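You operate a simulated robot arm through the tools that you are given. There is no shell and no other tool. Be economical: measure what you need, move in short steps, check, and stop when the job is done.

You are at the controls of a simulated two-armed robot. One attempt, no reset.

JOB
Take the checked cloth from the free end of the table and lay it out flat on the second bay from the left of the window worktop.

It is judged by the outcome, as a careful person would: the job done as asked, and still so three seconds after it is handed in. It fails if anything else is knocked over, pushed out of place, dropped, spilled or broken. Flat cloth is picked up by pressing the open fingertips on it (5 to 10 N) and closing them slowly along it; thin cloth reads only 2 to 8 mm in the jaws.

ROBOT AND FRAMES
Two 7-joint arms with two-finger parallel grippers on one trunk, on a base that drives. Base frame: it is fixed to the floor where the robot stands at the start and does not move with it; the origin is under the middle of the robot, x ahead of it, y to its left, z up; the surface under the hand at the start is at about z = 0.76. Readings come in m, rad, newtons and seconds.
The left shoulder is at the start at [0.07, 0.133, 1.076], the right one opposite. With the tool pointing down near the work surface each hand reaches from about 0.1 to 0.64 m from the robot's upright axis, wherever it stands, measured 20 degrees to its own side. Places, roughly: checked cloth [0.5, -0.1, 0.8]; second bay of the window worktop [-0.1, -1.8, 0.9]. Payload 1.57 kg a hand.
The TCP of each hand is the grasp point between the finger pads, 0.03 m short of the fingertips. In the tool frame z runs along the fingers and y along their closing line. Largest opening 0.08 m; finger width 0.017, thickness 0.012; the body of the gripper, 0.04 by 0.082 m, starts 0.08 m behind the TCP.
Orientation is that of the tool frame in the base frame, as a unit quaternion [x, y, z, w]. With the fingers straight down and closing along the base's y, the tool's x points along the base's -x, its y along +y and its z along -z.

CONTROLS
- The arms move only by the tool apply_moves. It takes "left_series", "right_series" or both (then of equal length, played together; a hand with none holds still); each is a list of rows, each an object (a shift or turn left out is 0, a gripper value left out holds the last) with "delta_pos": the shift along the base's x, y, z in m, a list of three; "rotation": the turn, a rotation vector about the base's x, y, z in rad, a list of three. In form: [{"delta_pos": [tx, ty, tz], "rotation": [ax, ay, az]}, ...]. A call has 1 to 8 rows; each row shifts and turns the commanded pose from where the row before left it. "left_grip" and "right_grip" are, for a hand that has rows, the finger opening in m, from 0 to 0.08, set as the call begins (left out, the last holds). Rows are played at 5 a second. More than 0.05 m and 0.15 rad between two rows, or a gripper value outside its range, and nothing of the call is played. Where a pose cannot be reached the arm comes as near as it can. A force on the tool above 40 N (or 10 N above the force at the start of the call, whichever is more), or a blocked arm, ends the call early, and 0.2 s more pass. The fingers move at their own pace (about 0.153 m/s each) and stop on an object; they squeeze with about 43 N. The grip force told is the motor's: it shows also when the fingers shut on nothing. Time passes only in rows, and 0.2 s behind the last, so rows that do not move let the fingers close. The reply holds the time, the measured pose of the TCP, the force on the tool along the base axes, the opening and the grip force, in the units named above and with some noise, with the torque about the TCP (base axes, N m) and any sound that the robot's microphone picked up.
- Cameras (640 x 400 px; columns grow to the right, rows downward): "scene" is now at [0.1349, -0.0029, 1.3026]; the picture's right is [-0.10, -1.00, 0.00], its down [-0.72, 0.07, -0.69] and it looks along [0.68, -0.07, -0.73] (base axes); focal length 249 px, centre (320, 200). "left" rides on the left gripper at [0.072, 0.007, -0.122] in its tool frame; the picture's right is [-0.09, 1.00, 0.00], its down [-0.84, -0.08, -0.54] and it looks along [-0.54, -0.05, 0.84] (tool axes); focal length 238 px, centre (320, 200). "right" rides on the right gripper at [0.072, -0.007, -0.122] in its tool frame; the picture's right is [0.09, 1.00, 0.00], its down [-0.84, 0.08, -0.54] and it looks along [-0.54, 0.05, 0.84] (tool axes); focal length 238 px, centre (320, 200). There is no depth. A picture from a camera that has moved, and an enlarged one, comes with that camera's place and axes in the base frame and with its lens. The place of the scene camera against the robot may be out by one fixed shift of up to 0.018 m in any direction.
- snapshot(camera): a new picture of that camera. No time passes.
- move_column(by): slides the trunk up (or, below 0, down) by that many m; the arms and the scene camera ride with it, the base frame stays. It gives what a move gives, with no picture.
- roll_base(legs): drives the robot by 1 to 6 legs, each [ahead, left, turn to the left] in m, m and rad, along the robot's own axes; the way and the turn of a leg run together, so that a leg with both is an arc; at most 1.5 m and 3.142 rad a leg. The arms and the cameras ride along, it lands a little off, and it stops where it bumps. It gives what a move gives.
- turn_head(pan, tilt): turns the head with the scene camera to pan (to the left, within 1.501 rad either way) and tilt (down, from -0.506 to 1.204), counted from straight ahead of the robot. It gives what a move gives.
- inspect(camera, box): a new picture of the part [left, top, right, bottom] of that camera's present view, enlarged. No time passes.
- hand_in(): hands the job in; it is judged then, once.

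Go step by step. Nothing tells you exact positions but the pictures and the camera data: compare them with the known pose of the tool, close in by small moves and look again before you grip or let go. The budget is 120 turns and 108 pictures, counting those below and the enlarged ones. Unless the task says otherwise, let go and move clear before handing in, and close with one line.

The tools are called after "Call:" as a command line: name --argument value ..., lists and objects as JSON in quotes. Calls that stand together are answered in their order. apply_moves: Moves the arms, as the interface text tells. Its arguments: {"type":"object","properties":{"left_series":{"type":"array","items":{"type":"object","properties":{"delta_pos":{"type":"array","items":{"type":"number"}},"rotation":{"type":"array","items":{"type":"number"}}}}},"left_grip":{"type":"number"},"right_series":{"type":"array","items":{"type":"object","properties":{"delta_pos":{"type":"array","items":{"type":"number"}},"rotation":{"type":"array","items":{"type":"number"}}}}},"right_grip":{"type":"number"}},"required":[]} The other tools are called the same way: move_column (by) slides the trunk up or down; roll_base (legs) drives the base; turn_head (pan, tilt) turns the head that bears the scene camera; snapshot (camera) takes a picture; inspect (camera, box) takes an enlarged picture of a part of a camera's view; hand_in () hands the job in.

At the start:

```text
clock: 0.0
left_ee_pos: [0.441, 0.0916, 0.9254]
left_tool_rot: [-0.001, 1.0, 0.0, 0.0]
left_wrist_force: [-0.2, -0.1, 0.1]
left_torque: [0.0, 0.03, -0.02]
left_grip_width: 0.0798
left_gripper_force: 0.1
right_ee_pos: [0.4323, -0.3226, 0.9354]
right_tool_rot: [0.0, 1.0, 0.0, 0.0]
right_wrist_force: [-0.3, 0.0, 0.1]
right_torque: [-0.01, -0.01, -0.03]
right_grip_width: 0.08
right_gripper_force: 0.0
trunk travel left (down, up): [-0.65, 0.29]
robot x, y, heading: [-0.0015, -0.0007, 0.003]
head pan, tilt: [-0.098, 0.815]
```

scene: 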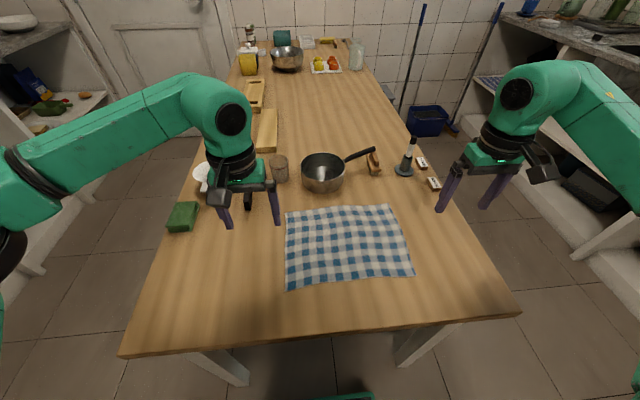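
right: 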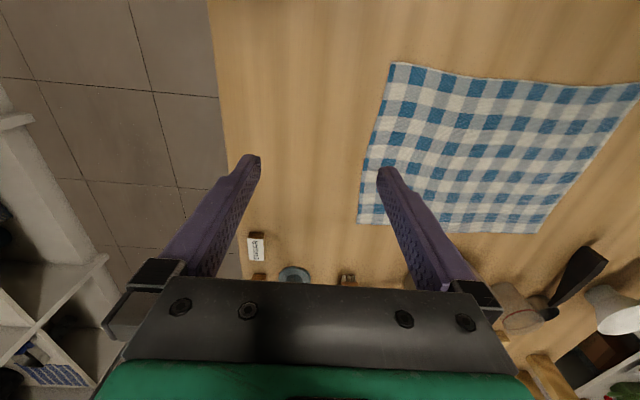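
left: 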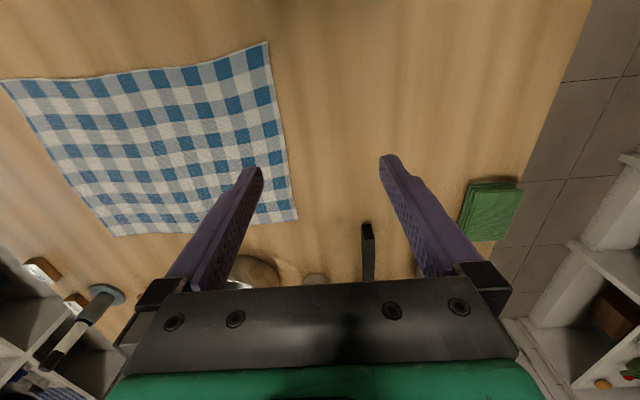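

The cloth lies flat at roughly x 0.375–0.61, y −0.25–0.05. Before picking it up I'll look at the window worktop to my right.

Call:
turn_head --pan -1.5 --tilt 0.3

Call:
snapshot --camera "scene"

```text
clock: 1.5
left_ee_pos: [0.4403, 0.0918, 0.9245]
left_tool_rot: [0.0, 1.0, 0.001, 0.001]
left_wrist_force: [0.1, -0.1, -0.7]
left_torque: [0.0, 0.02, 0.0]
left_grip_width: 0.0802
left_gripper_force: 0.1
right_ee_pos: [0.4324, -0.3216, 0.9355]
right_tool_rot: [0.0, 1.0, 0.0, -0.001]
right_wrist_force: [0.4, 0.6, 0.0]
right_torque: [-0.04, 0.0, -0.03]
right_grip_width: 0.08
right_gripper_force: 0.1
trunk travel left (down, up): [-0.65, 0.29]
robot x, y, heading: [-0.0006, 0.0013, 0.003]
head pan, tilt: [-1.499, 0.3]
```

```text
104 pictures are left
camera scene: at [0.0622, -0.0883, 1.3483], right [-1.0, -0.07, 0.0], down [-0.02, 0.3, -0.96], along [0.07, -0.95, -0.3], focal length 249 px, centre (320, 200)
```

scene: 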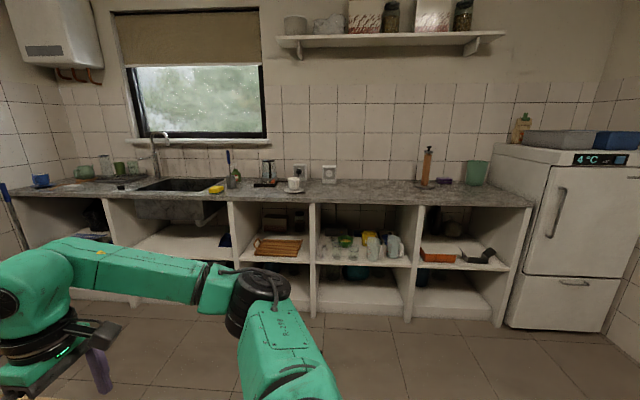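

I see the worktop along the right wall; the stated spot projects to about column 360. I'll look closer at its divisions.

Call:
inspect --camera "scene" --box '[0, 130, 280, 310]'

Call:
inspect --camera "scene" --box '[220, 130, 540, 330]'

```text
2.22 times, centred on (140, 220) of scene
camera zoom: at [0.0622, -0.0883, 1.3483], right [-1.0, -0.07, 0.0], down [-0.02, 0.3, -0.96], along [0.07, -0.95, -0.3], focal length 553 px, centre (720, 156)
```

zoom: 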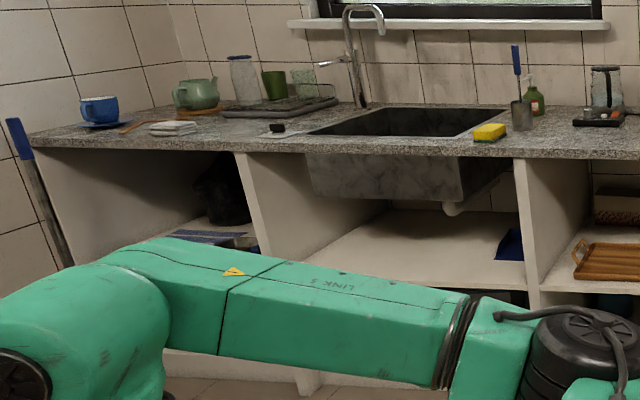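

```text
2.00 times, centred on (380, 230) of scene
camera zoom: at [0.0622, -0.0883, 1.3483], right [-1.0, -0.07, 0.0], down [-0.02, 0.3, -0.96], along [0.07, -0.95, -0.3], focal length 498 px, centre (200, 140)
```

zoom: 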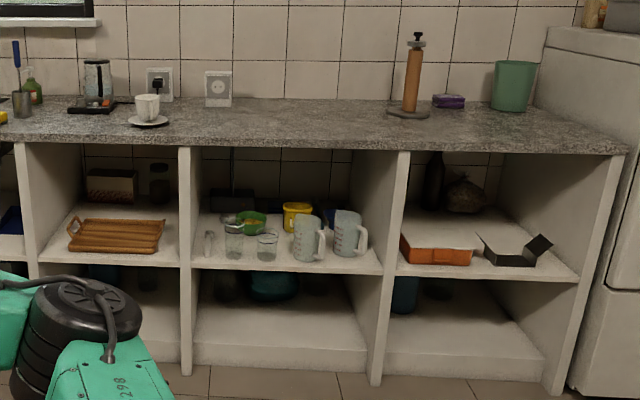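

The worktop is continuous; the clear bay (second of the shelved bays, x≈−0.40 to 0.21) matches the given place, with its front edge at y≈−1.42 and top z≈0.9. Now I turn the head back and rotate both hands so the fingers close along x over the near edge of the cloth.

Call:
turn_head --pan -0.1 --tilt 0.9

Call:
apply_moves --left_series '[{"delta_pos": [-0.004, -0.006, 0], "rotation": [0, 0, -0.1428]}, {"delta_pos": [-0.004, -0.006, 0], "rotation": [0, 0, -0.1428]}, {"delta_pos": [-0.004, -0.006, 0], "rotation": [0, 0, -0.1428]}, {"delta_pos": [-0.004, -0.006, 0], "rotation": [0, 0, -0.1428]}, {"delta_pos": [-0.004, -0.006, 0], "rotation": [0, 0, -0.1428]}, {"delta_pos": [-0.004, -0.006, 0], "rotation": [0, 0, -0.1428]}]' --right_series '[{"delta_pos": [-0.003, 0.008, 0], "rotation": [0, 0, 0.1428]}, {"delta_pos": [-0.003, 0.008, 0], "rotation": [0, 0, 0.1428]}, {"delta_pos": [-0.003, 0.008, 0], "rotation": [0, 0, 0.1428]}, {"delta_pos": [-0.003, 0.008, 0], "rotation": [0, 0, 0.1428]}, {"delta_pos": [-0.003, 0.008, 0], "rotation": [0, 0, 0.1428]}, {"delta_pos": [-0.003, 0.008, 0], "rotation": [0, 0, 0.1428]}]'

Call:
apply_moves --left_series '[{"delta_pos": [-0.004, -0.006, 0], "rotation": [0, 0, -0.1428]}, {"delta_pos": [-0.004, -0.006, 0], "rotation": [0, 0, -0.1428]}, {"delta_pos": [-0.004, -0.006, 0], "rotation": [0, 0, -0.1428]}, {"delta_pos": [-0.004, -0.006, 0], "rotation": [0, 0, -0.1428]}, {"delta_pos": [-0.004, -0.006, 0], "rotation": [0, 0, -0.1428]}]' --right_series '[{"delta_pos": [-0.003, 0.008, 0], "rotation": [0, 0, 0.1428]}, {"delta_pos": [-0.003, 0.008, 0], "rotation": [0, 0, 0.1428]}, {"delta_pos": [-0.003, 0.008, 0], "rotation": [0, 0, 0.1428]}, {"delta_pos": [-0.003, 0.008, 0], "rotation": [0, 0, 0.1428]}, {"delta_pos": [-0.003, 0.008, 0], "rotation": [0, 0, 0.1428]}]'

Call:
snapshot --camera "scene"

Call:
snapshot --camera "left"

Call:
snapshot --camera "right"

```text
clock: 3.1
left_ee_pos: [0.4399, 0.0923, 0.9253]
left_tool_rot: [0.0, 1.0, 0.0, 0.0]
left_wrist_force: [-1.0, 0.3, 0.6]
left_torque: [-0.04, -0.03, -0.03]
left_grip_width: 0.0798
left_gripper_force: 0.0
right_ee_pos: [0.4339, -0.322, 0.936]
right_tool_rot: [0.0, 1.0, 0.0, 0.0]
right_wrist_force: [-0.6, -0.6, -0.3]
right_torque: [0.03, -0.03, 0.02]
right_grip_width: 0.0799
right_gripper_force: 0.0
trunk travel left (down, up): [-0.65, 0.29]
robot x, y, heading: [0.0002, 0.0001, -0.002]
head pan, tilt: [-0.099, 0.901]
```

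```text
clock: 4.5
left_ee_pos: [0.4163, 0.056, 0.9237]
left_tool_rot: [0.416, 0.909, 0.0, 0.0]
left_wrist_force: [0.0, -0.3, 0.0]
left_torque: [0.01, 0.06, 0.0]
left_grip_width: 0.0801
left_gripper_force: 0.1
right_ee_pos: [0.3516, -0.2433, 0.951]
right_tool_rot: [-0.275, 0.961, -0.014, 0.004]
right_wrist_force: [0.3, 0.0, 0.7]
right_torque: [0.01, 0.03, 0.0]
right_grip_width: 0.0799
right_gripper_force: 0.2
right hand out of reach, approached as far as the arm can: row 2, 3, 4, 5, 6
trunk travel left (down, up): [-0.65, 0.29]
robot x, y, heading: [0.0006, -0.0062, 0.003]
head pan, tilt: [-0.099, 0.901]
```

```text
clock: 5.7
left_ee_pos: [0.4135, 0.0563, 0.9256]
left_tool_rot: [0.433, 0.901, 0.0, 0.001]
left_wrist_force: [0.1, -0.3, 0.1]
left_torque: [-0.02, 0.04, 0.03]
left_grip_width: 0.0797
left_gripper_force: 0.0
left hand out of reach, approached as far as the arm can: row 1, 2, 3, 4, 5
right_ee_pos: [0.3428, -0.1529, 0.9413]
right_tool_rot: [-0.461, 0.883, -0.082, 0.025]
right_wrist_force: [0.5, 0.3, 0.6]
right_torque: [0.0, 0.0, 0.0]
right_grip_width: 0.0799
right_gripper_force: 0.1
right hand out of reach, approached as far as the arm can: row 1, 2, 3, 4, 5
trunk travel left (down, up): [-0.65, 0.29]
robot x, y, heading: [0.0002, -0.0016, 0.002]
head pan, tilt: [-0.099, 0.901]
```

```text
101 pictures are left
camera scene: at [0.1297, -0.0013, 1.2961], right [-0.1, -1.0, 0.0], down [-0.78, 0.08, -0.62], along [0.62, -0.06, -0.78], focal length 249 px, centre (320, 200)
```

scene: 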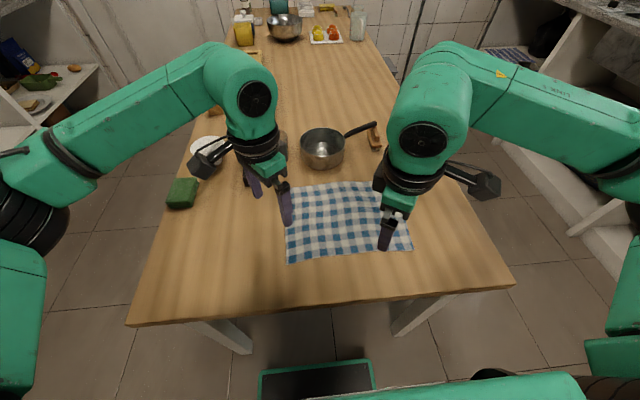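

```text
100 pictures are left
camera left: at [0.3735, 0.1158, 1.047], right [0.84, 0.55, 0.0], down [0.46, -0.7, 0.54], along [0.3, -0.45, -0.84], focal length 238 px, centre (320, 200)
```

left: 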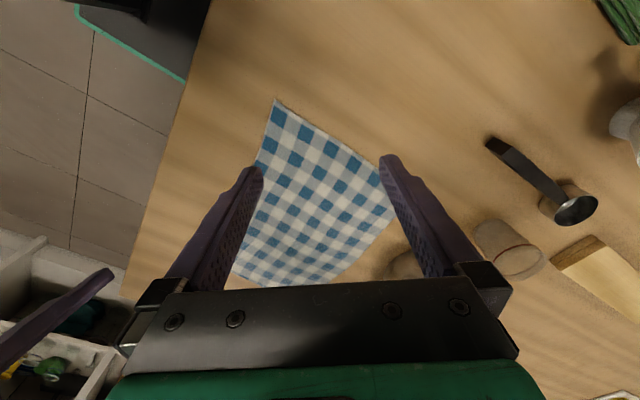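

```text
99 pictures are left
camera right: at [0.2932, -0.2021, 1.0635], right [-0.86, 0.48, -0.16], down [0.35, 0.79, 0.5], along [0.37, 0.37, -0.85], focal length 238 px, centre (320, 200)
```

right: 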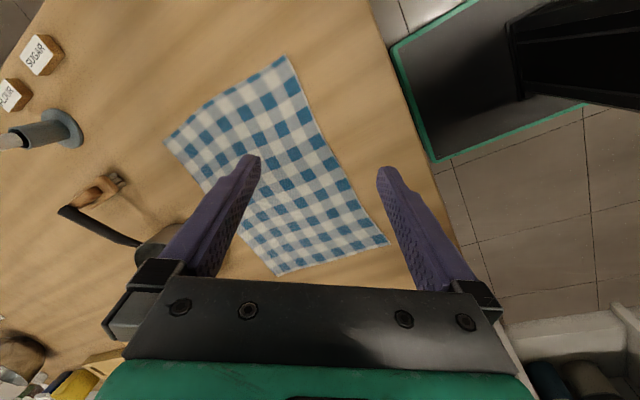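

The wrists stop at about 50° in this direction. I'll back out and try the opposite turn.

Call:
apply_moves --left_series '[{"rotation": [0, 0, 0.14]}, {"rotation": [0, 0, 0.14]}, {"rotation": [0, 0, 0.14]}, {"rotation": [0, 0, 0.14]}, {"rotation": [0, 0, 0.14]}, {"rotation": [0, 0, 0.14]}, {"rotation": [0, 0, 0.14]}, {"rotation": [0, 0, 0.14]}]' --right_series '[{"rotation": [0, 0, -0.14]}, {"rotation": [0, 0, -0.14]}, {"rotation": [0, 0, -0.14]}, {"rotation": [0, 0, -0.14]}, {"rotation": [0, 0, -0.14]}, {"rotation": [0, 0, -0.14]}, {"rotation": [0, 0, -0.14]}, {"rotation": [0, 0, -0.14]}]'

```text
clock: 7.5
left_ee_pos: [0.4162, 0.0526, 0.9242]
left_tool_rot: [-0.112, 0.994, 0.0, 0.0]
left_wrist_force: [0.1, 0.1, -0.4]
left_torque: [0.0, 0.02, 0.02]
left_grip_width: 0.0801
left_gripper_force: 0.1
right_ee_pos: [0.3439, -0.1552, 0.9405]
right_tool_rot: [0.08, 0.993, -0.082, -0.021]
right_wrist_force: [0.4, -0.4, -0.8]
right_torque: [0.02, 0.0, -0.02]
right_grip_width: 0.08
right_gripper_force: 0.1
trunk travel left (down, up): [-0.65, 0.29]
robot x, y, heading: [0.0002, 0.0043, 0.002]
head pan, tilt: [-0.099, 0.901]
```

Call:
apply_moves --left_series '[{"rotation": [0, 0, 0.14]}, {"rotation": [0, 0, 0.14]}, {"rotation": [0, 0, 0.14]}, {"rotation": [0, 0, 0.14]}, {"rotation": [0, 0, 0.14]}, {"rotation": [0, 0, 0.14]}, {"rotation": [0, 0, 0.14]}, {"rotation": [0, 0, 0.14]}]' --right_series '[{"delta_pos": [0.02, -0.03, 0], "rotation": [0.08, -0.0275, 0]}, {"delta_pos": [0.02, -0.03, 0], "rotation": [0.08, -0.0275, 0]}, {"delta_pos": [0.015, -0.02, 0], "rotation": [0, 0, -0.14]}, {"rotation": [0, 0, -0.14]}, {"rotation": [0, 0, -0.14]}, {"rotation": [0, 0, -0.14]}, {"rotation": [0, 0, -0.14]}, {"rotation": [0, 0, -0.14]}]'

```text
clock: 9.3
left_ee_pos: [0.416, 0.054, 0.9239]
left_tool_rot: [-0.623, 0.782, -0.001, 0.0]
left_wrist_force: [-0.3, -0.2, 0.2]
left_torque: [-0.02, -0.03, 0.04]
left_grip_width: 0.0802
left_gripper_force: 0.2
right_ee_pos: [0.3991, -0.2344, 0.9402]
right_tool_rot: [0.478, 0.878, 0.0, 0.0]
right_wrist_force: [-0.8, 0.4, -0.4]
right_torque: [0.01, -0.02, -0.03]
right_grip_width: 0.08
right_gripper_force: 0.2
trunk travel left (down, up): [-0.65, 0.29]
robot x, y, heading: [-0.0007, 0.0006, 0.0]
head pan, tilt: [-0.099, 0.901]
```

Call:
apply_moves --left_series '[{"delta_pos": [-0.008, -0.015, 0], "rotation": [0, 0, 0.1125]}, {"delta_pos": [-0.008, -0.015, 0], "rotation": [0, 0, 0.1125]}, {}, {}, {}]' --right_series '[{"rotation": [0, 0, -0.1435]}, {"rotation": [0, 0, -0.1435]}, {"rotation": [0, 0, -0.1435]}, {"rotation": [0, 0, -0.1435]}, {}]'

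Call:
snapshot --camera "scene"

Call:
snapshot --camera "left"

Call:
snapshot --camera "right"

```text
clock: 10.5
left_ee_pos: [0.3998, 0.0238, 0.9275]
left_tool_rot: [-0.706, 0.708, 0.0, 0.0]
left_wrist_force: [1.0, -0.1, -0.3]
left_torque: [-0.01, 0.01, -0.04]
left_grip_width: 0.0798
left_gripper_force: 0.1
right_ee_pos: [0.3993, -0.2342, 0.9416]
right_tool_rot: [0.708, 0.706, 0.0, -0.001]
right_wrist_force: [0.6, 0.6, 0.8]
right_torque: [0.02, 0.01, -0.02]
right_grip_width: 0.08
right_gripper_force: 0.0
trunk travel left (down, up): [-0.65, 0.29]
robot x, y, heading: [0.001, 0.0017, -0.001]
head pan, tilt: [-0.099, 0.901]
```

```text
98 pictures are left
camera scene: at [0.1305, -0.0026, 1.296], right [-0.1, -1.0, 0.0], down [-0.78, 0.08, -0.62], along [0.62, -0.06, -0.78], focal length 249 px, centre (320, 200)
```

scene: 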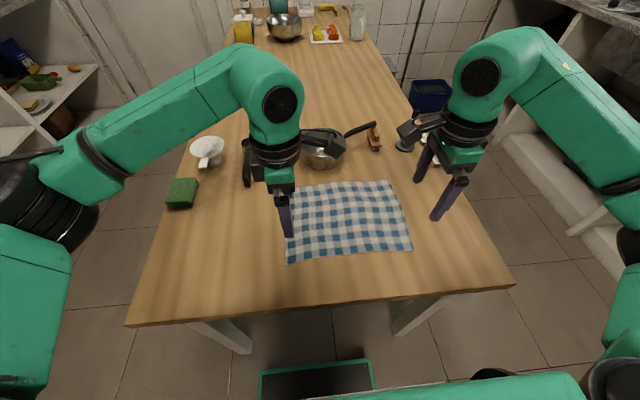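

```text
97 pictures are left
camera left: at [0.3914, -0.0481, 1.0488], right [-1.0, 0.09, 0.0], down [0.08, 0.84, 0.54], along [0.05, 0.54, -0.84], focal length 238 px, centre (320, 200)
```

left: 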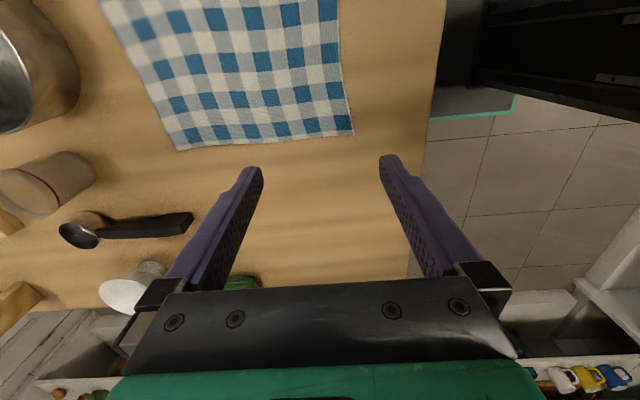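

```text
96 pictures are left
camera right: at [0.3927, -0.1645, 1.0617], right [1.0, 0.09, 0.0], down [0.08, -0.84, 0.54], along [0.05, -0.54, -0.84], focal length 238 px, centre (320, 200)
```

right: 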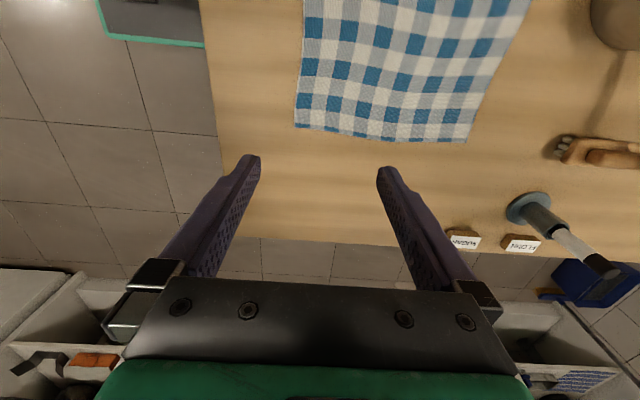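

Both hands reached 90°. The hand cameras put the near edge at x≈0.36 (left) to 0.37 (right), with corners y≈0.045 and −0.25; I lower both hands over these corners to just above the cloth.

Call:
apply_moves --left_series '[{"delta_pos": [-0.003, 0, -0.03]}, {"delta_pos": [-0.003, 0, -0.03]}, {"delta_pos": [-0.003, 0, -0.03]}, {"delta_pos": [0, 0, -0.025]}, {}]' --right_series '[{"delta_pos": [0, 0.002, -0.035]}, {"delta_pos": [0, 0.002, -0.035]}, {"delta_pos": [0, 0.002, -0.035]}, {"delta_pos": [0, 0, -0.025]}, {}]' --left_grip 0.035 --right_grip 0.035

Call:
snapshot --camera "left"

Call:
snapshot --camera "right"

Call:
snapshot --camera "scene"

```text
clock: 11.7
left_ee_pos: [0.3896, 0.0235, 0.8074]
left_tool_rot: [-0.706, 0.708, -0.002, 0.0]
left_wrist_force: [-1.0, 0.4, -0.3]
left_torque: [-0.02, -0.03, -0.04]
left_grip_width: 0.035
left_gripper_force: 0.0
right_ee_pos: [0.3993, -0.2292, 0.8091]
right_tool_rot: [0.707, 0.707, -0.001, 0.0]
right_wrist_force: [0.0, 0.1, -0.8]
right_torque: [0.0, -0.02, 0.0]
right_grip_width: 0.0351
right_gripper_force: 0.1
trunk travel left (down, up): [-0.65, 0.29]
robot x, y, heading: [-0.0029, -0.0004, -0.001]
head pan, tilt: [-0.099, 0.901]
```

```text
95 pictures are left
camera left: at [0.3823, -0.0484, 0.9291], right [-1.0, 0.1, 0.0], down [0.08, 0.84, 0.54], along [0.05, 0.54, -0.84], focal length 238 px, centre (320, 200)
```

left: 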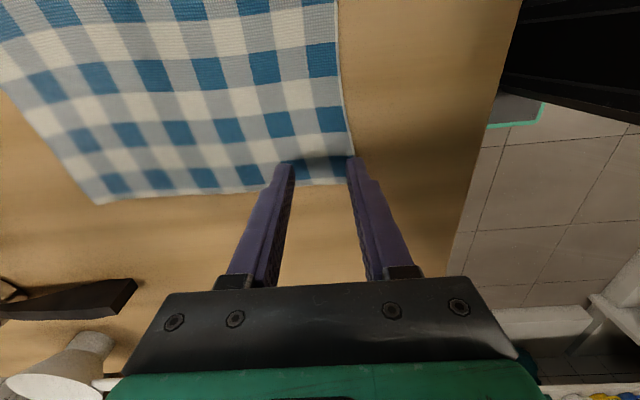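

```text
94 pictures are left
camera right: at [0.3923, -0.1599, 0.9307], right [1.0, 0.09, 0.0], down [0.08, -0.84, 0.54], along [0.05, -0.54, -0.84], focal length 238 px, centre (320, 200)
```

right: 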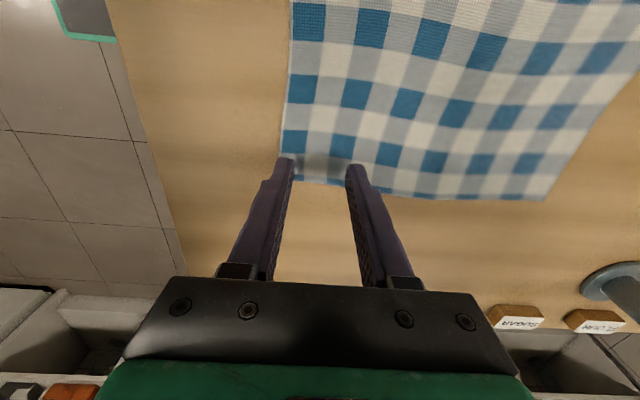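

```text
93 pictures are left
camera scene: at [0.1302, -0.0025, 1.2961], right [-0.1, -1.0, 0.0], down [-0.78, 0.08, -0.62], along [0.62, -0.06, -0.78], focal length 249 px, centre (320, 200)
```

scene: 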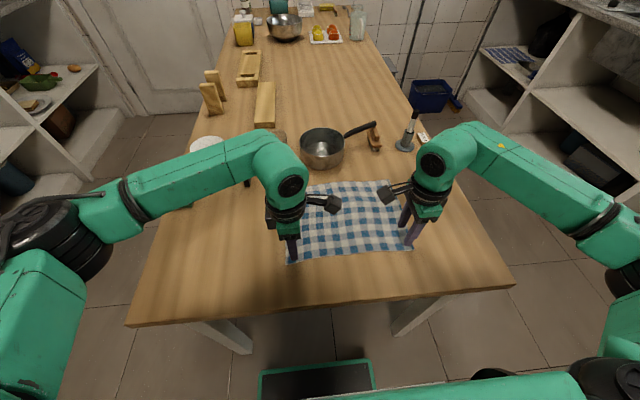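

Fingertips are about 15 mm above the cloth, well placed. I shift slightly inward and lower to near contact.

Call:
apply_moves --left_series '[{"delta_pos": [0.006, 0, -0.004]}, {"delta_pos": [0, 0, -0.004]}, {"delta_pos": [0, 0, -0.003]}, {}]' --right_series '[{"delta_pos": [0.002, 0, -0.004]}, {"delta_pos": [0, 0, -0.004]}, {"delta_pos": [0, 0, -0.004]}, {}]'

```text
clock: 12.7
left_ee_pos: [0.3951, 0.0236, 0.797]
left_tool_rot: [-0.706, 0.709, 0.0, -0.001]
left_wrist_force: [-0.4, 0.5, -0.9]
left_torque: [0.02, 0.03, 0.06]
left_grip_width: 0.0352
left_gripper_force: 0.1
right_ee_pos: [0.4001, -0.2289, 0.7983]
right_tool_rot: [0.707, 0.707, 0.0, 0.0]
right_wrist_force: [0.4, -0.3, 1.1]
right_torque: [-0.04, 0.0, 0.02]
right_grip_width: 0.035
right_gripper_force: 0.1
trunk travel left (down, up): [-0.65, 0.29]
robot x, y, heading: [-0.0025, -0.003, -0.002]
head pan, tilt: [-0.099, 0.901]
```

Call:
apply_moves --left_series '[{"delta_pos": [0, 0, -0.002]}, {"delta_pos": [0, 0, -0.002]}, {}]' --right_series '[{"delta_pos": [0, 0, -0.002]}, {"delta_pos": [0, 0, -0.002]}, {}]'

```text
clock: 13.5
left_ee_pos: [0.3962, 0.0244, 0.7938]
left_tool_rot: [-0.706, 0.708, 0.0, 0.0]
left_wrist_force: [-0.4, 0.7, 0.4]
left_torque: [-0.01, -0.02, -0.03]
left_grip_width: 0.0347
left_gripper_force: 0.0
right_ee_pos: [0.4018, -0.2278, 0.7944]
right_tool_rot: [0.707, 0.708, 0.0, 0.001]
right_wrist_force: [0.4, -0.2, 0.5]
right_torque: [0.03, -0.03, 0.01]
right_grip_width: 0.0347
right_gripper_force: 0.0
trunk travel left (down, up): [-0.65, 0.29]
robot x, y, heading: [0.0004, -0.0008, -0.001]
head pan, tilt: [-0.099, 0.901]
```

Call:
apply_moves --left_series '[{"delta_pos": [0, 0, -0.002]}, {"delta_pos": [0, 0, -0.001]}, {}]' --right_series '[{"delta_pos": [0, 0, -0.002]}, {"delta_pos": [0, 0, -0.001]}, {}]'

```text
clock: 14.3
left_ee_pos: [0.3956, 0.0246, 0.7909]
left_tool_rot: [-0.705, 0.709, -0.001, 0.0]
left_wrist_force: [1.0, 0.0, 5.4]
left_torque: [0.01, 0.04, 0.01]
left_grip_width: 0.0344
left_gripper_force: 0.1
right_ee_pos: [0.4009, -0.2281, 0.7924]
right_tool_rot: [0.708, 0.707, 0.0, -0.001]
right_wrist_force: [-0.1, -0.7, 0.3]
right_torque: [-0.01, 0.0, 0.01]
right_grip_width: 0.0351
right_gripper_force: 0.1
trunk travel left (down, up): [-0.65, 0.29]
robot x, y, heading: [-0.001, -0.0008, -0.003]
head pan, tilt: [-0.099, 0.901]
```

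Call:
apply_moves --left_series '[{"delta_pos": [0, 0, -0.0004]}, {}, {}]' --right_series '[{"delta_pos": [0, 0, -0.001]}, {"delta_pos": [0, 0, -0.001]}, {}]'

```text
clock: 15.1
left_ee_pos: [0.3956, 0.0256, 0.7914]
left_tool_rot: [-0.706, 0.708, -0.001, 0.0]
left_wrist_force: [1.3, -0.8, 5.3]
left_torque: [-0.02, 0.08, 0.01]
left_grip_width: 0.0341
left_gripper_force: 0.0
right_ee_pos: [0.3997, -0.2283, 0.7917]
right_tool_rot: [0.707, 0.707, 0.002, 0.0]
right_wrist_force: [2.5, -3.5, 14.6]
right_torque: [-0.09, 0.2, 0.05]
right_grip_width: 0.0331
right_gripper_force: 0.1
trunk travel left (down, up): [-0.65, 0.29]
robot x, y, heading: [-0.0001, 0.0012, -0.0]
head pan, tilt: [-0.099, 0.901]
```

Call:
apply_moves --left_series '[{"delta_pos": [0, 0, -0.0004]}, {}]' --right_series '[{"delta_pos": [0, 0, 0.0006]}, {}]' --left_grip 0.029 --right_grip 0.029

Call:
apply_moves --left_series '[{}]' --right_series '[{}]' --left_grip 0.022 --right_grip 0.022

Call:
snapshot --camera "left"

Call:
snapshot --camera "right"

```text
clock: 15.7
left_ee_pos: [0.396, 0.0244, 0.7907]
left_tool_rot: [-0.707, 0.708, -0.002, 0.001]
left_wrist_force: [0.7, 2.3, 14.5]
left_torque: [0.09, 0.25, -0.06]
left_grip_width: 0.0282
left_gripper_force: 0.1
right_ee_pos: [0.3974, -0.2275, 0.7915]
right_tool_rot: [0.708, 0.707, 0.001, 0.001]
right_wrist_force: [0.4, 1.2, 4.0]
right_torque: [0.03, 0.05, -0.02]
right_grip_width: 0.0282
right_gripper_force: 0.1
trunk travel left (down, up): [-0.65, 0.29]
robot x, y, heading: [-0.0003, 0.0012, -0.003]
head pan, tilt: [-0.099, 0.901]
```

```text
clock: 16.1
left_ee_pos: [0.3944, 0.0239, 0.7908]
left_tool_rot: [-0.706, 0.708, -0.001, 0.001]
left_wrist_force: [0.6, 1.2, 17.3]
left_torque: [0.02, 0.22, -0.04]
left_grip_width: 0.0206
left_gripper_force: 0.0
right_ee_pos: [0.398, -0.2273, 0.7932]
right_tool_rot: [0.707, 0.707, 0.001, 0.0]
right_wrist_force: [0.2, -0.5, 3.3]
right_torque: [-0.01, 0.05, 0.02]
right_grip_width: 0.022
right_gripper_force: 0.1
trunk travel left (down, up): [-0.65, 0.29]
robot x, y, heading: [0.0039, -0.0004, -0.006]
head pan, tilt: [-0.099, 0.901]
```

```text
92 pictures are left
camera left: at [0.3868, -0.0476, 0.9134], right [-1.0, 0.1, 0.0], down [0.08, 0.84, 0.54], along [0.05, 0.54, -0.84], focal length 238 px, centre (320, 200)
```

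left: 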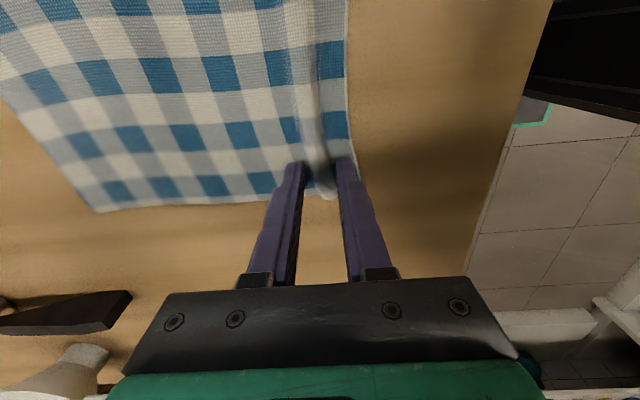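

```text
91 pictures are left
camera right: at [0.3917, -0.1577, 0.9128], right [1.0, 0.09, 0.0], down [0.08, -0.84, 0.54], along [0.05, -0.54, -0.84], focal length 238 px, centre (320, 200)
```

right: 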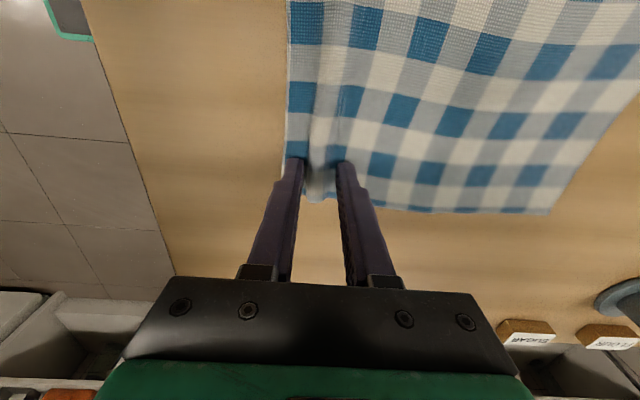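

Ridges are forming well under both hands. I keep closing, with a little more pressure on the right and less on the left.

Call:
apply_moves --left_series '[{"delta_pos": [0, 0, 0.0004]}, {}]' --right_series '[{"delta_pos": [0, 0, -0.0005]}, {}]' --left_grip 0.015 --right_grip 0.015

Call:
apply_moves --left_series '[{}, {}]' --right_series '[{}, {}]' --left_grip 0.007 --right_grip 0.007

Call:
apply_moves --left_series '[{}, {}, {}]' --right_series '[{}, {}, {}]' --left_grip 0.0 --right_grip 0.0

Call:
snapshot --camera "left"

Call:
snapshot --camera "right"

```text
clock: 16.7
left_ee_pos: [0.3942, 0.0241, 0.7911]
left_tool_rot: [-0.706, 0.708, -0.001, 0.001]
left_wrist_force: [0.1, -0.4, 8.7]
left_torque: [0.0, 0.08, 0.02]
left_grip_width: 0.0144
left_gripper_force: 0.0
right_ee_pos: [0.3986, -0.2267, 0.7913]
right_tool_rot: [0.707, 0.707, 0.001, 0.001]
right_wrist_force: [-0.9, -1.8, 10.5]
right_torque: [-0.07, 0.13, 0.02]
right_grip_width: 0.0148
right_gripper_force: 0.1
trunk travel left (down, up): [-0.65, 0.29]
robot x, y, heading: [-0.0002, -0.0013, 0.002]
head pan, tilt: [-0.099, 0.901]
```

```text
clock: 17.3
left_ee_pos: [0.3942, 0.0247, 0.793]
left_tool_rot: [-0.706, 0.709, -0.001, 0.001]
left_wrist_force: [0.2, -0.5, 4.4]
left_torque: [0.01, 0.07, 0.02]
left_grip_width: 0.0091
left_gripper_force: 1.0
right_ee_pos: [0.3981, -0.2258, 0.7913]
right_tool_rot: [0.707, 0.707, 0.001, 0.0]
right_wrist_force: [-2.3, -0.3, 11.9]
right_torque: [0.01, 0.14, 0.0]
right_grip_width: 0.0084
right_gripper_force: 7.0
trunk travel left (down, up): [-0.65, 0.29]
robot x, y, heading: [0.0008, -0.0014, -0.002]
head pan, tilt: [-0.099, 0.901]
```

```text
clock: 18.1
left_ee_pos: [0.3943, 0.0244, 0.7922]
left_tool_rot: [-0.705, 0.709, -0.002, 0.001]
left_wrist_force: [0.7, -1.3, 1.7]
left_torque: [-0.07, 0.01, 0.01]
left_grip_width: 0.0023
left_gripper_force: 24.1
right_ee_pos: [0.3979, -0.2268, 0.7909]
right_tool_rot: [0.707, 0.707, 0.001, 0.002]
right_wrist_force: [-2.7, 0.7, 13.4]
right_torque: [-0.03, 0.16, 0.02]
right_grip_width: 0.0061
right_gripper_force: 26.5
trunk travel left (down, up): [-0.65, 0.29]
robot x, y, heading: [-0.0005, 0.0019, 0.0]
head pan, tilt: [-0.099, 0.901]
```

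```text
90 pictures are left
camera left: at [0.3867, -0.0474, 0.9137], right [-1.0, 0.1, 0.0], down [0.08, 0.84, 0.54], along [0.05, 0.54, -0.84], focal length 238 px, centre (320, 200)
```

left: 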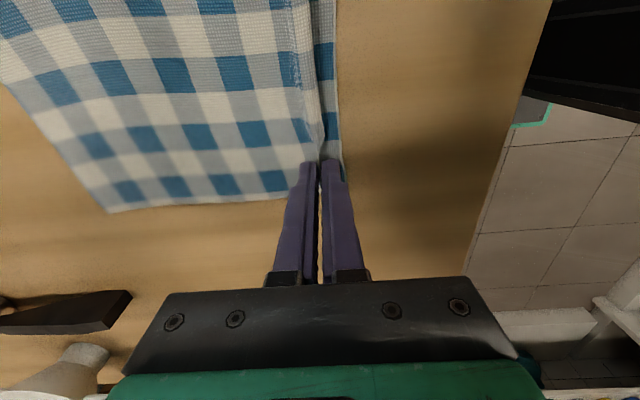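

```text
89 pictures are left
camera right: at [0.3913, -0.1569, 0.9126], right [1.0, 0.09, 0.0], down [0.08, -0.84, 0.54], along [0.05, -0.54, -0.84], focal length 238 px, centre (320, 200)
```

right: 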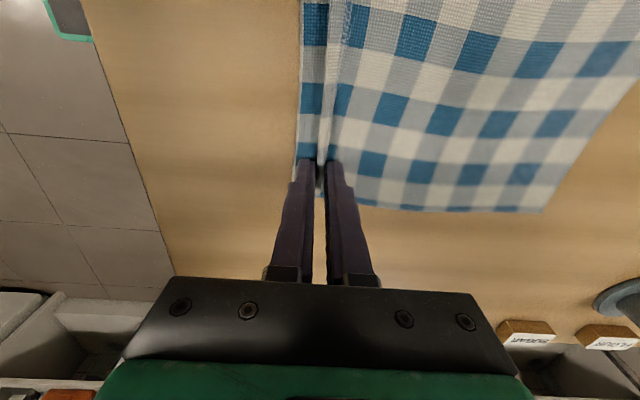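

Both closed on cloth (left 2.3 mm, right 6.1 mm). I test with a small lift.

Call:
apply_moves --left_series '[{"delta_pos": [0, 0, 0.015]}, {"delta_pos": [0, 0, 0.015]}, {"delta_pos": [0, 0, 0.015]}, {}]' --right_series '[{"delta_pos": [0, 0, 0.015]}, {"delta_pos": [0, 0, 0.015]}, {"delta_pos": [0, 0, 0.015]}, {}]'

Call:
snapshot --camera "left"

Call:
snapshot --camera "right"

Call:
snapshot --camera "scene"

```text
clock: 19.1
left_ee_pos: [0.3964, 0.0251, 0.8378]
left_tool_rot: [-0.706, 0.709, 0.0, 0.0]
left_wrist_force: [0.9, -2.4, 0.2]
left_torque: [-0.04, -0.01, 0.02]
left_grip_width: 0.0021
left_gripper_force: 23.6
right_ee_pos: [0.3975, -0.2283, 0.8353]
right_tool_rot: [0.708, 0.707, 0.001, 0.0]
right_wrist_force: [0.7, 2.2, -0.4]
right_torque: [0.11, 0.01, 0.01]
right_grip_width: 0.002
right_gripper_force: 23.1
trunk travel left (down, up): [-0.65, 0.29]
robot x, y, heading: [-0.002, -0.0004, -0.0]
head pan, tilt: [-0.099, 0.901]
```

```text
88 pictures are left
camera left: at [0.3886, -0.0479, 0.9593], right [-1.0, 0.1, 0.0], down [0.08, 0.84, 0.54], along [0.05, 0.54, -0.84], focal length 238 px, centre (320, 200)
```

left: 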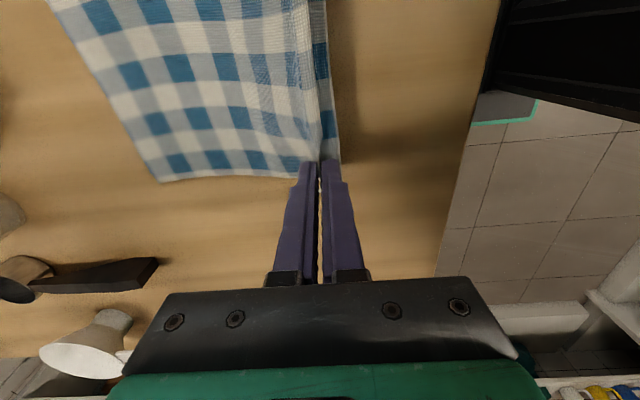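

```text
87 pictures are left
camera right: at [0.3917, -0.1594, 0.9561], right [1.0, 0.09, 0.0], down [0.08, -0.84, 0.54], along [0.05, -0.54, -0.84], focal length 238 px, centre (320, 200)
```

right: 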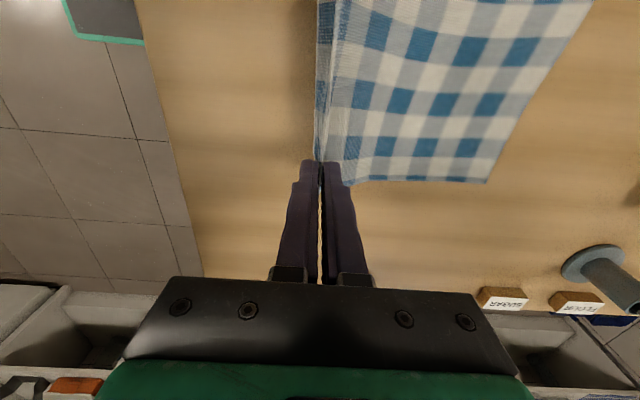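

```text
86 pictures are left
camera scene: at [0.1305, -0.0027, 1.296], right [-0.1, -1.0, 0.0], down [-0.78, 0.08, -0.62], along [0.62, -0.06, -0.78], focal length 249 px, centre (320, 200)
```

scene: 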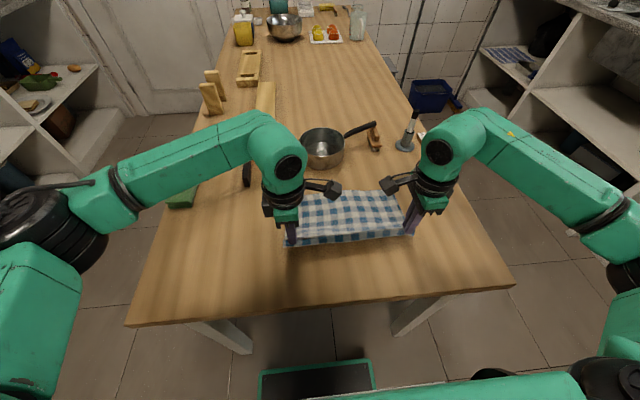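

Both corners hold and the edge is taut. I raise the arms and then the trunk so the cloth hangs clear.

Call:
apply_moves --left_series '[{"delta_pos": [0, -0.002, 0.02]}, {"delta_pos": [0, 0, 0.02]}, {"delta_pos": [0, 0, 0.02]}, {"delta_pos": [0, 0, 0.02]}, {"delta_pos": [0, 0, 0.02]}, {}]' --right_series '[{"delta_pos": [0, 0.002, 0.022]}, {"delta_pos": [0, 0, 0.02]}, {"delta_pos": [0, 0, 0.02]}, {"delta_pos": [0, 0, 0.02]}, {"delta_pos": [0, 0, 0.02]}, {}]'

Call:
move_column --by 0.2

Call:
snapshot --camera "scene"

Call:
snapshot --camera "left"

```text
clock: 20.5
left_ee_pos: [0.3974, 0.0237, 0.9369]
left_tool_rot: [-0.706, 0.708, 0.0, -0.001]
left_wrist_force: [0.5, -0.1, -0.2]
left_torque: [0.0, -0.04, 0.01]
left_grip_width: 0.0024
left_gripper_force: 24.1
right_ee_pos: [0.4009, -0.2259, 0.9382]
right_tool_rot: [0.707, 0.707, 0.0, -0.001]
right_wrist_force: [0.3, -0.2, 0.5]
right_torque: [0.02, 0.01, 0.02]
right_grip_width: 0.0024
right_gripper_force: 23.9
trunk travel left (down, up): [-0.65, 0.29]
robot x, y, heading: [-0.0024, -0.0007, -0.0]
head pan, tilt: [-0.099, 0.901]
```

```text
clock: 22.6
left_ee_pos: [0.3982, 0.0233, 1.1373]
left_tool_rot: [-0.706, 0.708, 0.0, 0.0]
left_wrist_force: [0.2, -0.5, -0.2]
left_torque: [-0.03, 0.01, 0.03]
left_grip_width: 0.0022
left_gripper_force: 23.3
right_ee_pos: [0.4006, -0.2263, 1.1369]
right_tool_rot: [0.707, 0.707, 0.0, 0.0]
right_wrist_force: [0.4, 0.0, -0.5]
right_torque: [0.0, 0.03, -0.01]
right_grip_width: 0.0023
right_gripper_force: 23.3
trunk travel left (down, up): [-0.85, 0.09]
robot x, y, heading: [-0.001, -0.0, -0.001]
head pan, tilt: [-0.099, 0.901]
```

```text
85 pictures are left
camera scene: at [0.1307, -0.0027, 1.496], right [-0.1, -1.0, 0.0], down [-0.78, 0.08, -0.62], along [0.62, -0.06, -0.78], focal length 249 px, centre (320, 200)
```

scene: 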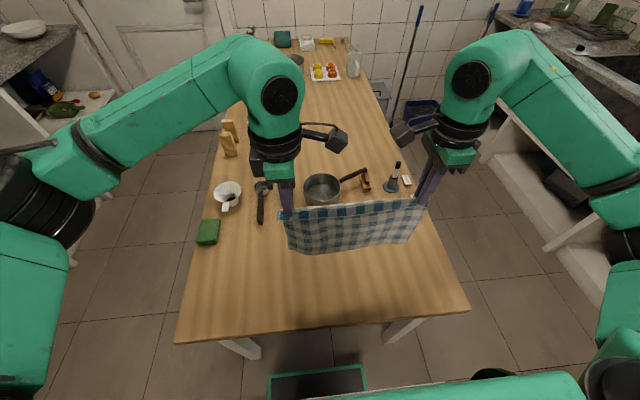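

```text
84 pictures are left
camera left: at [0.3906, -0.0492, 1.259], right [-1.0, 0.1, 0.0], down [0.08, 0.84, 0.54], along [0.05, 0.54, -0.84], focal length 238 px, centre (320, 200)
```

left: 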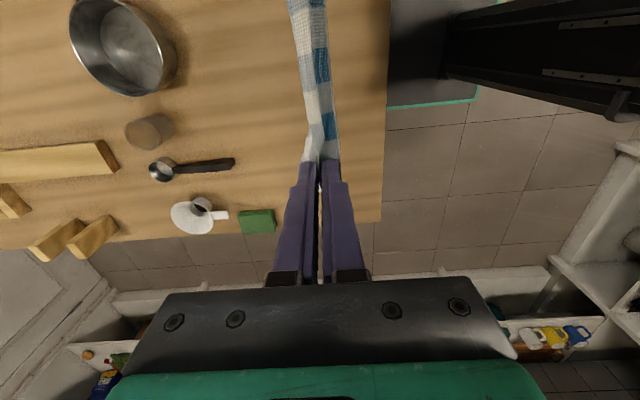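

The cloth hangs neatly from both hands. Before driving I check the floor to my right.

Call:
turn_head --pan -1.5 --tilt 0.75

Call:
snapshot --camera "scene"

```text
clock: 24.2
left_ee_pos: [0.3974, 0.0234, 1.1359]
left_tool_rot: [-0.706, 0.708, 0.0, 0.0]
left_wrist_force: [0.3, 0.2, 0.2]
left_torque: [-0.01, -0.03, 0.0]
left_grip_width: 0.0022
left_gripper_force: 23.6
right_ee_pos: [0.401, -0.2264, 1.1362]
right_tool_rot: [0.707, 0.707, 0.001, -0.001]
right_wrist_force: [0.0, 0.4, 0.1]
right_torque: [0.01, -0.01, 0.01]
right_grip_width: 0.0022
right_gripper_force: 24.0
trunk travel left (down, up): [-0.85, 0.09]
robot x, y, heading: [-0.0004, 0.0017, 0.003]
head pan, tilt: [-1.499, 0.75]
```

```text
83 pictures are left
camera scene: at [0.0615, -0.0778, 1.5079], right [-1.0, -0.07, 0.0], down [-0.05, 0.68, -0.73], along [0.05, -0.73, -0.68], focal length 249 px, centre (320, 200)
```

scene: 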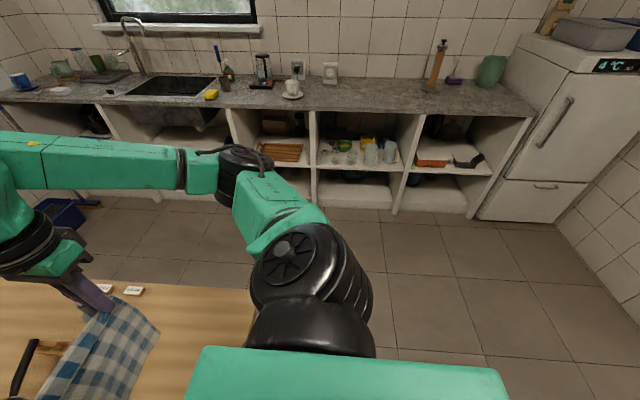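

Floor is clear. I back off slightly, strafe right, and turn to face the worktop.

Call:
roll_base --legs '[[-0.2, 0, 0], [0, -0.45, 0], [0, 0, -1.571]]'

Call:
turn_head --pan 0 --tilt 0.5

Call:
snapshot --camera "scene"

```text
clock: 31.9
left_ee_pos: [-0.1855, -0.8467, 1.1368]
left_tool_rot: [0.013, 1.0, 0.0, 0.0]
left_wrist_force: [-0.9, -0.4, -0.1]
left_torque: [-0.01, 0.01, 0.0]
left_grip_width: 0.0024
left_gripper_force: 23.5
right_ee_pos: [-0.4341, -0.8446, 1.1368]
right_tool_rot: [1.0, -0.011, 0.0, 0.0]
right_wrist_force: [0.3, 0.4, 0.5]
right_torque: [0.02, 0.01, 0.02]
right_grip_width: 0.0025
right_gripper_force: 23.9
trunk travel left (down, up): [-0.85, 0.09]
robot x, y, heading: [-0.1998, -0.4489, -1.591]
head pan, tilt: [-1.499, 0.75]
```

```text
clock: 33.5
left_ee_pos: [-0.1859, -0.8479, 1.1374]
left_tool_rot: [0.012, 1.0, 0.0, 0.0]
left_wrist_force: [-0.7, 0.9, 0.1]
left_torque: [-0.03, -0.02, 0.02]
left_grip_width: 0.0024
left_gripper_force: 24.0
right_ee_pos: [-0.4355, -0.8454, 1.1362]
right_tool_rot: [1.0, -0.012, 0.001, 0.0]
right_wrist_force: [0.1, 0.1, -1.0]
right_torque: [0.05, -0.01, 0.02]
right_grip_width: 0.0022
right_gripper_force: 24.3
trunk travel left (down, up): [-0.85, 0.09]
robot x, y, heading: [-0.1973, -0.4495, -1.595]
head pan, tilt: [0.0, 0.499]
```

```text
82 pictures are left
camera scene: at [-0.1982, -0.5849, 1.5299], right [-1.0, 0.02, 0.0], down [0.01, 0.48, -0.88], along [-0.02, -0.88, -0.48], focal length 249 px, centre (320, 200)
```

scene: 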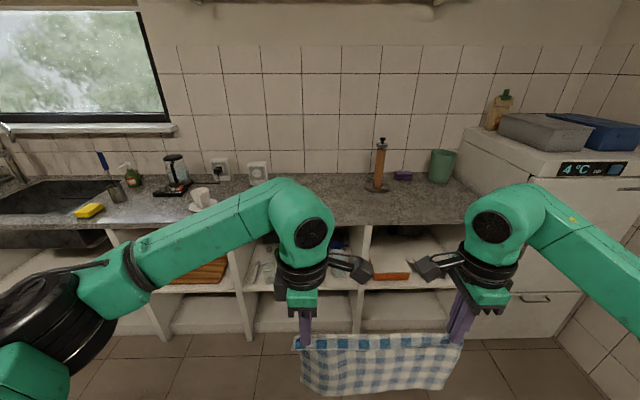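

The cloth is still secure; the bay spans x≈−0.42 to 0.14, front edge y≈−1.5, and is clear. I raise the trunk, centre the hands in front of the robot, and align.

Call:
move_column --by 0.08

Call:
apply_moves --left_series '[{"delta_pos": [0.025, 0, 0]}, {"delta_pos": [0.025, 0, 0]}, {"delta_pos": [0.025, 0, 0]}, {"delta_pos": [0.025, 0, 0]}, {}]' --right_series '[{"delta_pos": [0.025, 0, 0]}, {"delta_pos": [0.025, 0, 0]}, {"delta_pos": [0.025, 0, 0]}, {"delta_pos": [0.025, 0, 0]}, {}]'

Call:
roll_base --legs '[[0, 0.07, 0.022], [0.5, 0, 0]]'

Call:
snapshot --camera "scene"

Call:
snapshot --camera "left"

```text
clock: 34.7
left_ee_pos: [-0.1853, -0.8469, 1.2162]
left_tool_rot: [0.012, 1.0, 0.0, -0.001]
left_wrist_force: [-1.3, -0.4, 0.3]
left_torque: [-0.02, 0.03, 0.03]
left_grip_width: 0.0023
left_gripper_force: 24.2
right_ee_pos: [-0.4352, -0.8448, 1.2173]
right_tool_rot: [1.0, -0.011, 0.001, 0.0]
right_wrist_force: [1.2, 0.1, 0.4]
right_torque: [-0.02, -0.04, 0.03]
right_grip_width: 0.0022
right_gripper_force: 23.2
trunk travel left (down, up): [-0.93, 0.01]
robot x, y, heading: [-0.1962, -0.4503, -1.595]
head pan, tilt: [0.0, 0.499]
```

```text
clock: 35.9
left_ee_pos: [-0.085, -0.8464, 1.2175]
left_tool_rot: [0.013, 1.0, 0.0, 0.001]
left_wrist_force: [-0.7, 0.1, 0.5]
left_torque: [-0.04, 0.03, -0.01]
left_grip_width: 0.0021
left_gripper_force: 23.3
right_ee_pos: [-0.3351, -0.8466, 1.2162]
right_tool_rot: [1.0, -0.011, 0.001, 0.0]
right_wrist_force: [-0.1, 0.4, -0.8]
right_torque: [-0.02, 0.0, 0.02]
right_grip_width: 0.0022
right_gripper_force: 23.3
trunk travel left (down, up): [-0.93, 0.01]
robot x, y, heading: [-0.1987, -0.4484, -1.592]
head pan, tilt: [0.0, 0.499]
```

```text
clock: 39.4
left_ee_pos: [-0.0135, -1.3352, 1.2199]
left_tool_rot: [0.004, 1.0, -0.001, 0.0]
left_wrist_force: [-1.1, 0.3, -0.2]
left_torque: [-0.03, -0.02, 0.03]
left_grip_width: 0.0022
left_gripper_force: 23.8
right_ee_pos: [-0.2623, -1.3414, 1.2185]
right_tool_rot: [1.0, -0.002, 0.001, 0.001]
right_wrist_force: [1.1, -0.2, -1.4]
right_torque: [-0.04, 0.01, 0.03]
right_grip_width: 0.0024
right_gripper_force: 23.8
trunk travel left (down, up): [-0.93, 0.01]
robot x, y, heading: [-0.1351, -0.9448, -1.58]
head pan, tilt: [0.0, 0.499]
```

```text
81 pictures are left
camera scene: at [-0.1297, -1.0761, 1.6101], right [-1.0, 0.01, 0.0], down [0.0, 0.48, -0.88], along [-0.01, -0.88, -0.48], focal length 249 px, centre (320, 200)
```

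scene: 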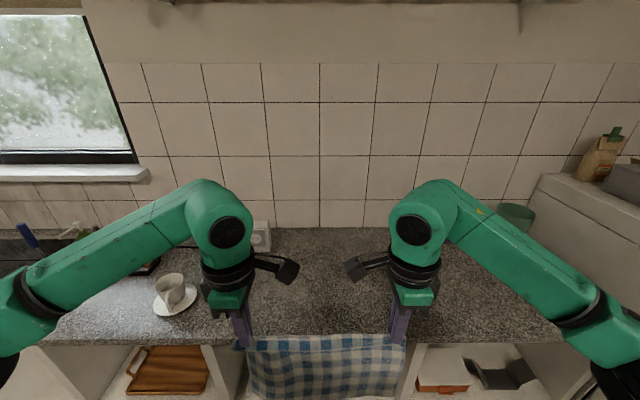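

```text
80 pictures are left
camera left: at [-0.0868, -1.3289, 1.3412], right [0.1, 0.99, 0.0], down [0.84, -0.08, 0.54], along [0.54, -0.06, -0.84], focal length 238 px, centre (320, 200)
```

left: 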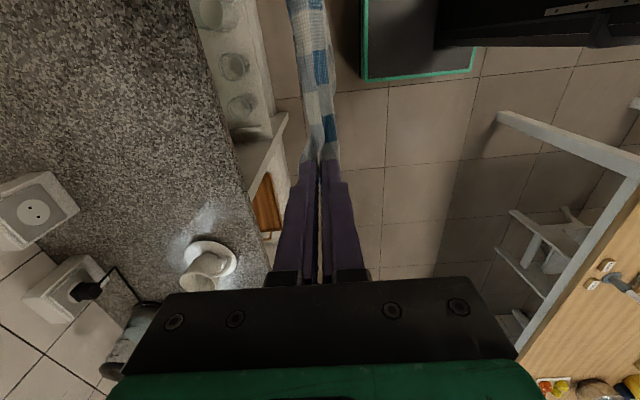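

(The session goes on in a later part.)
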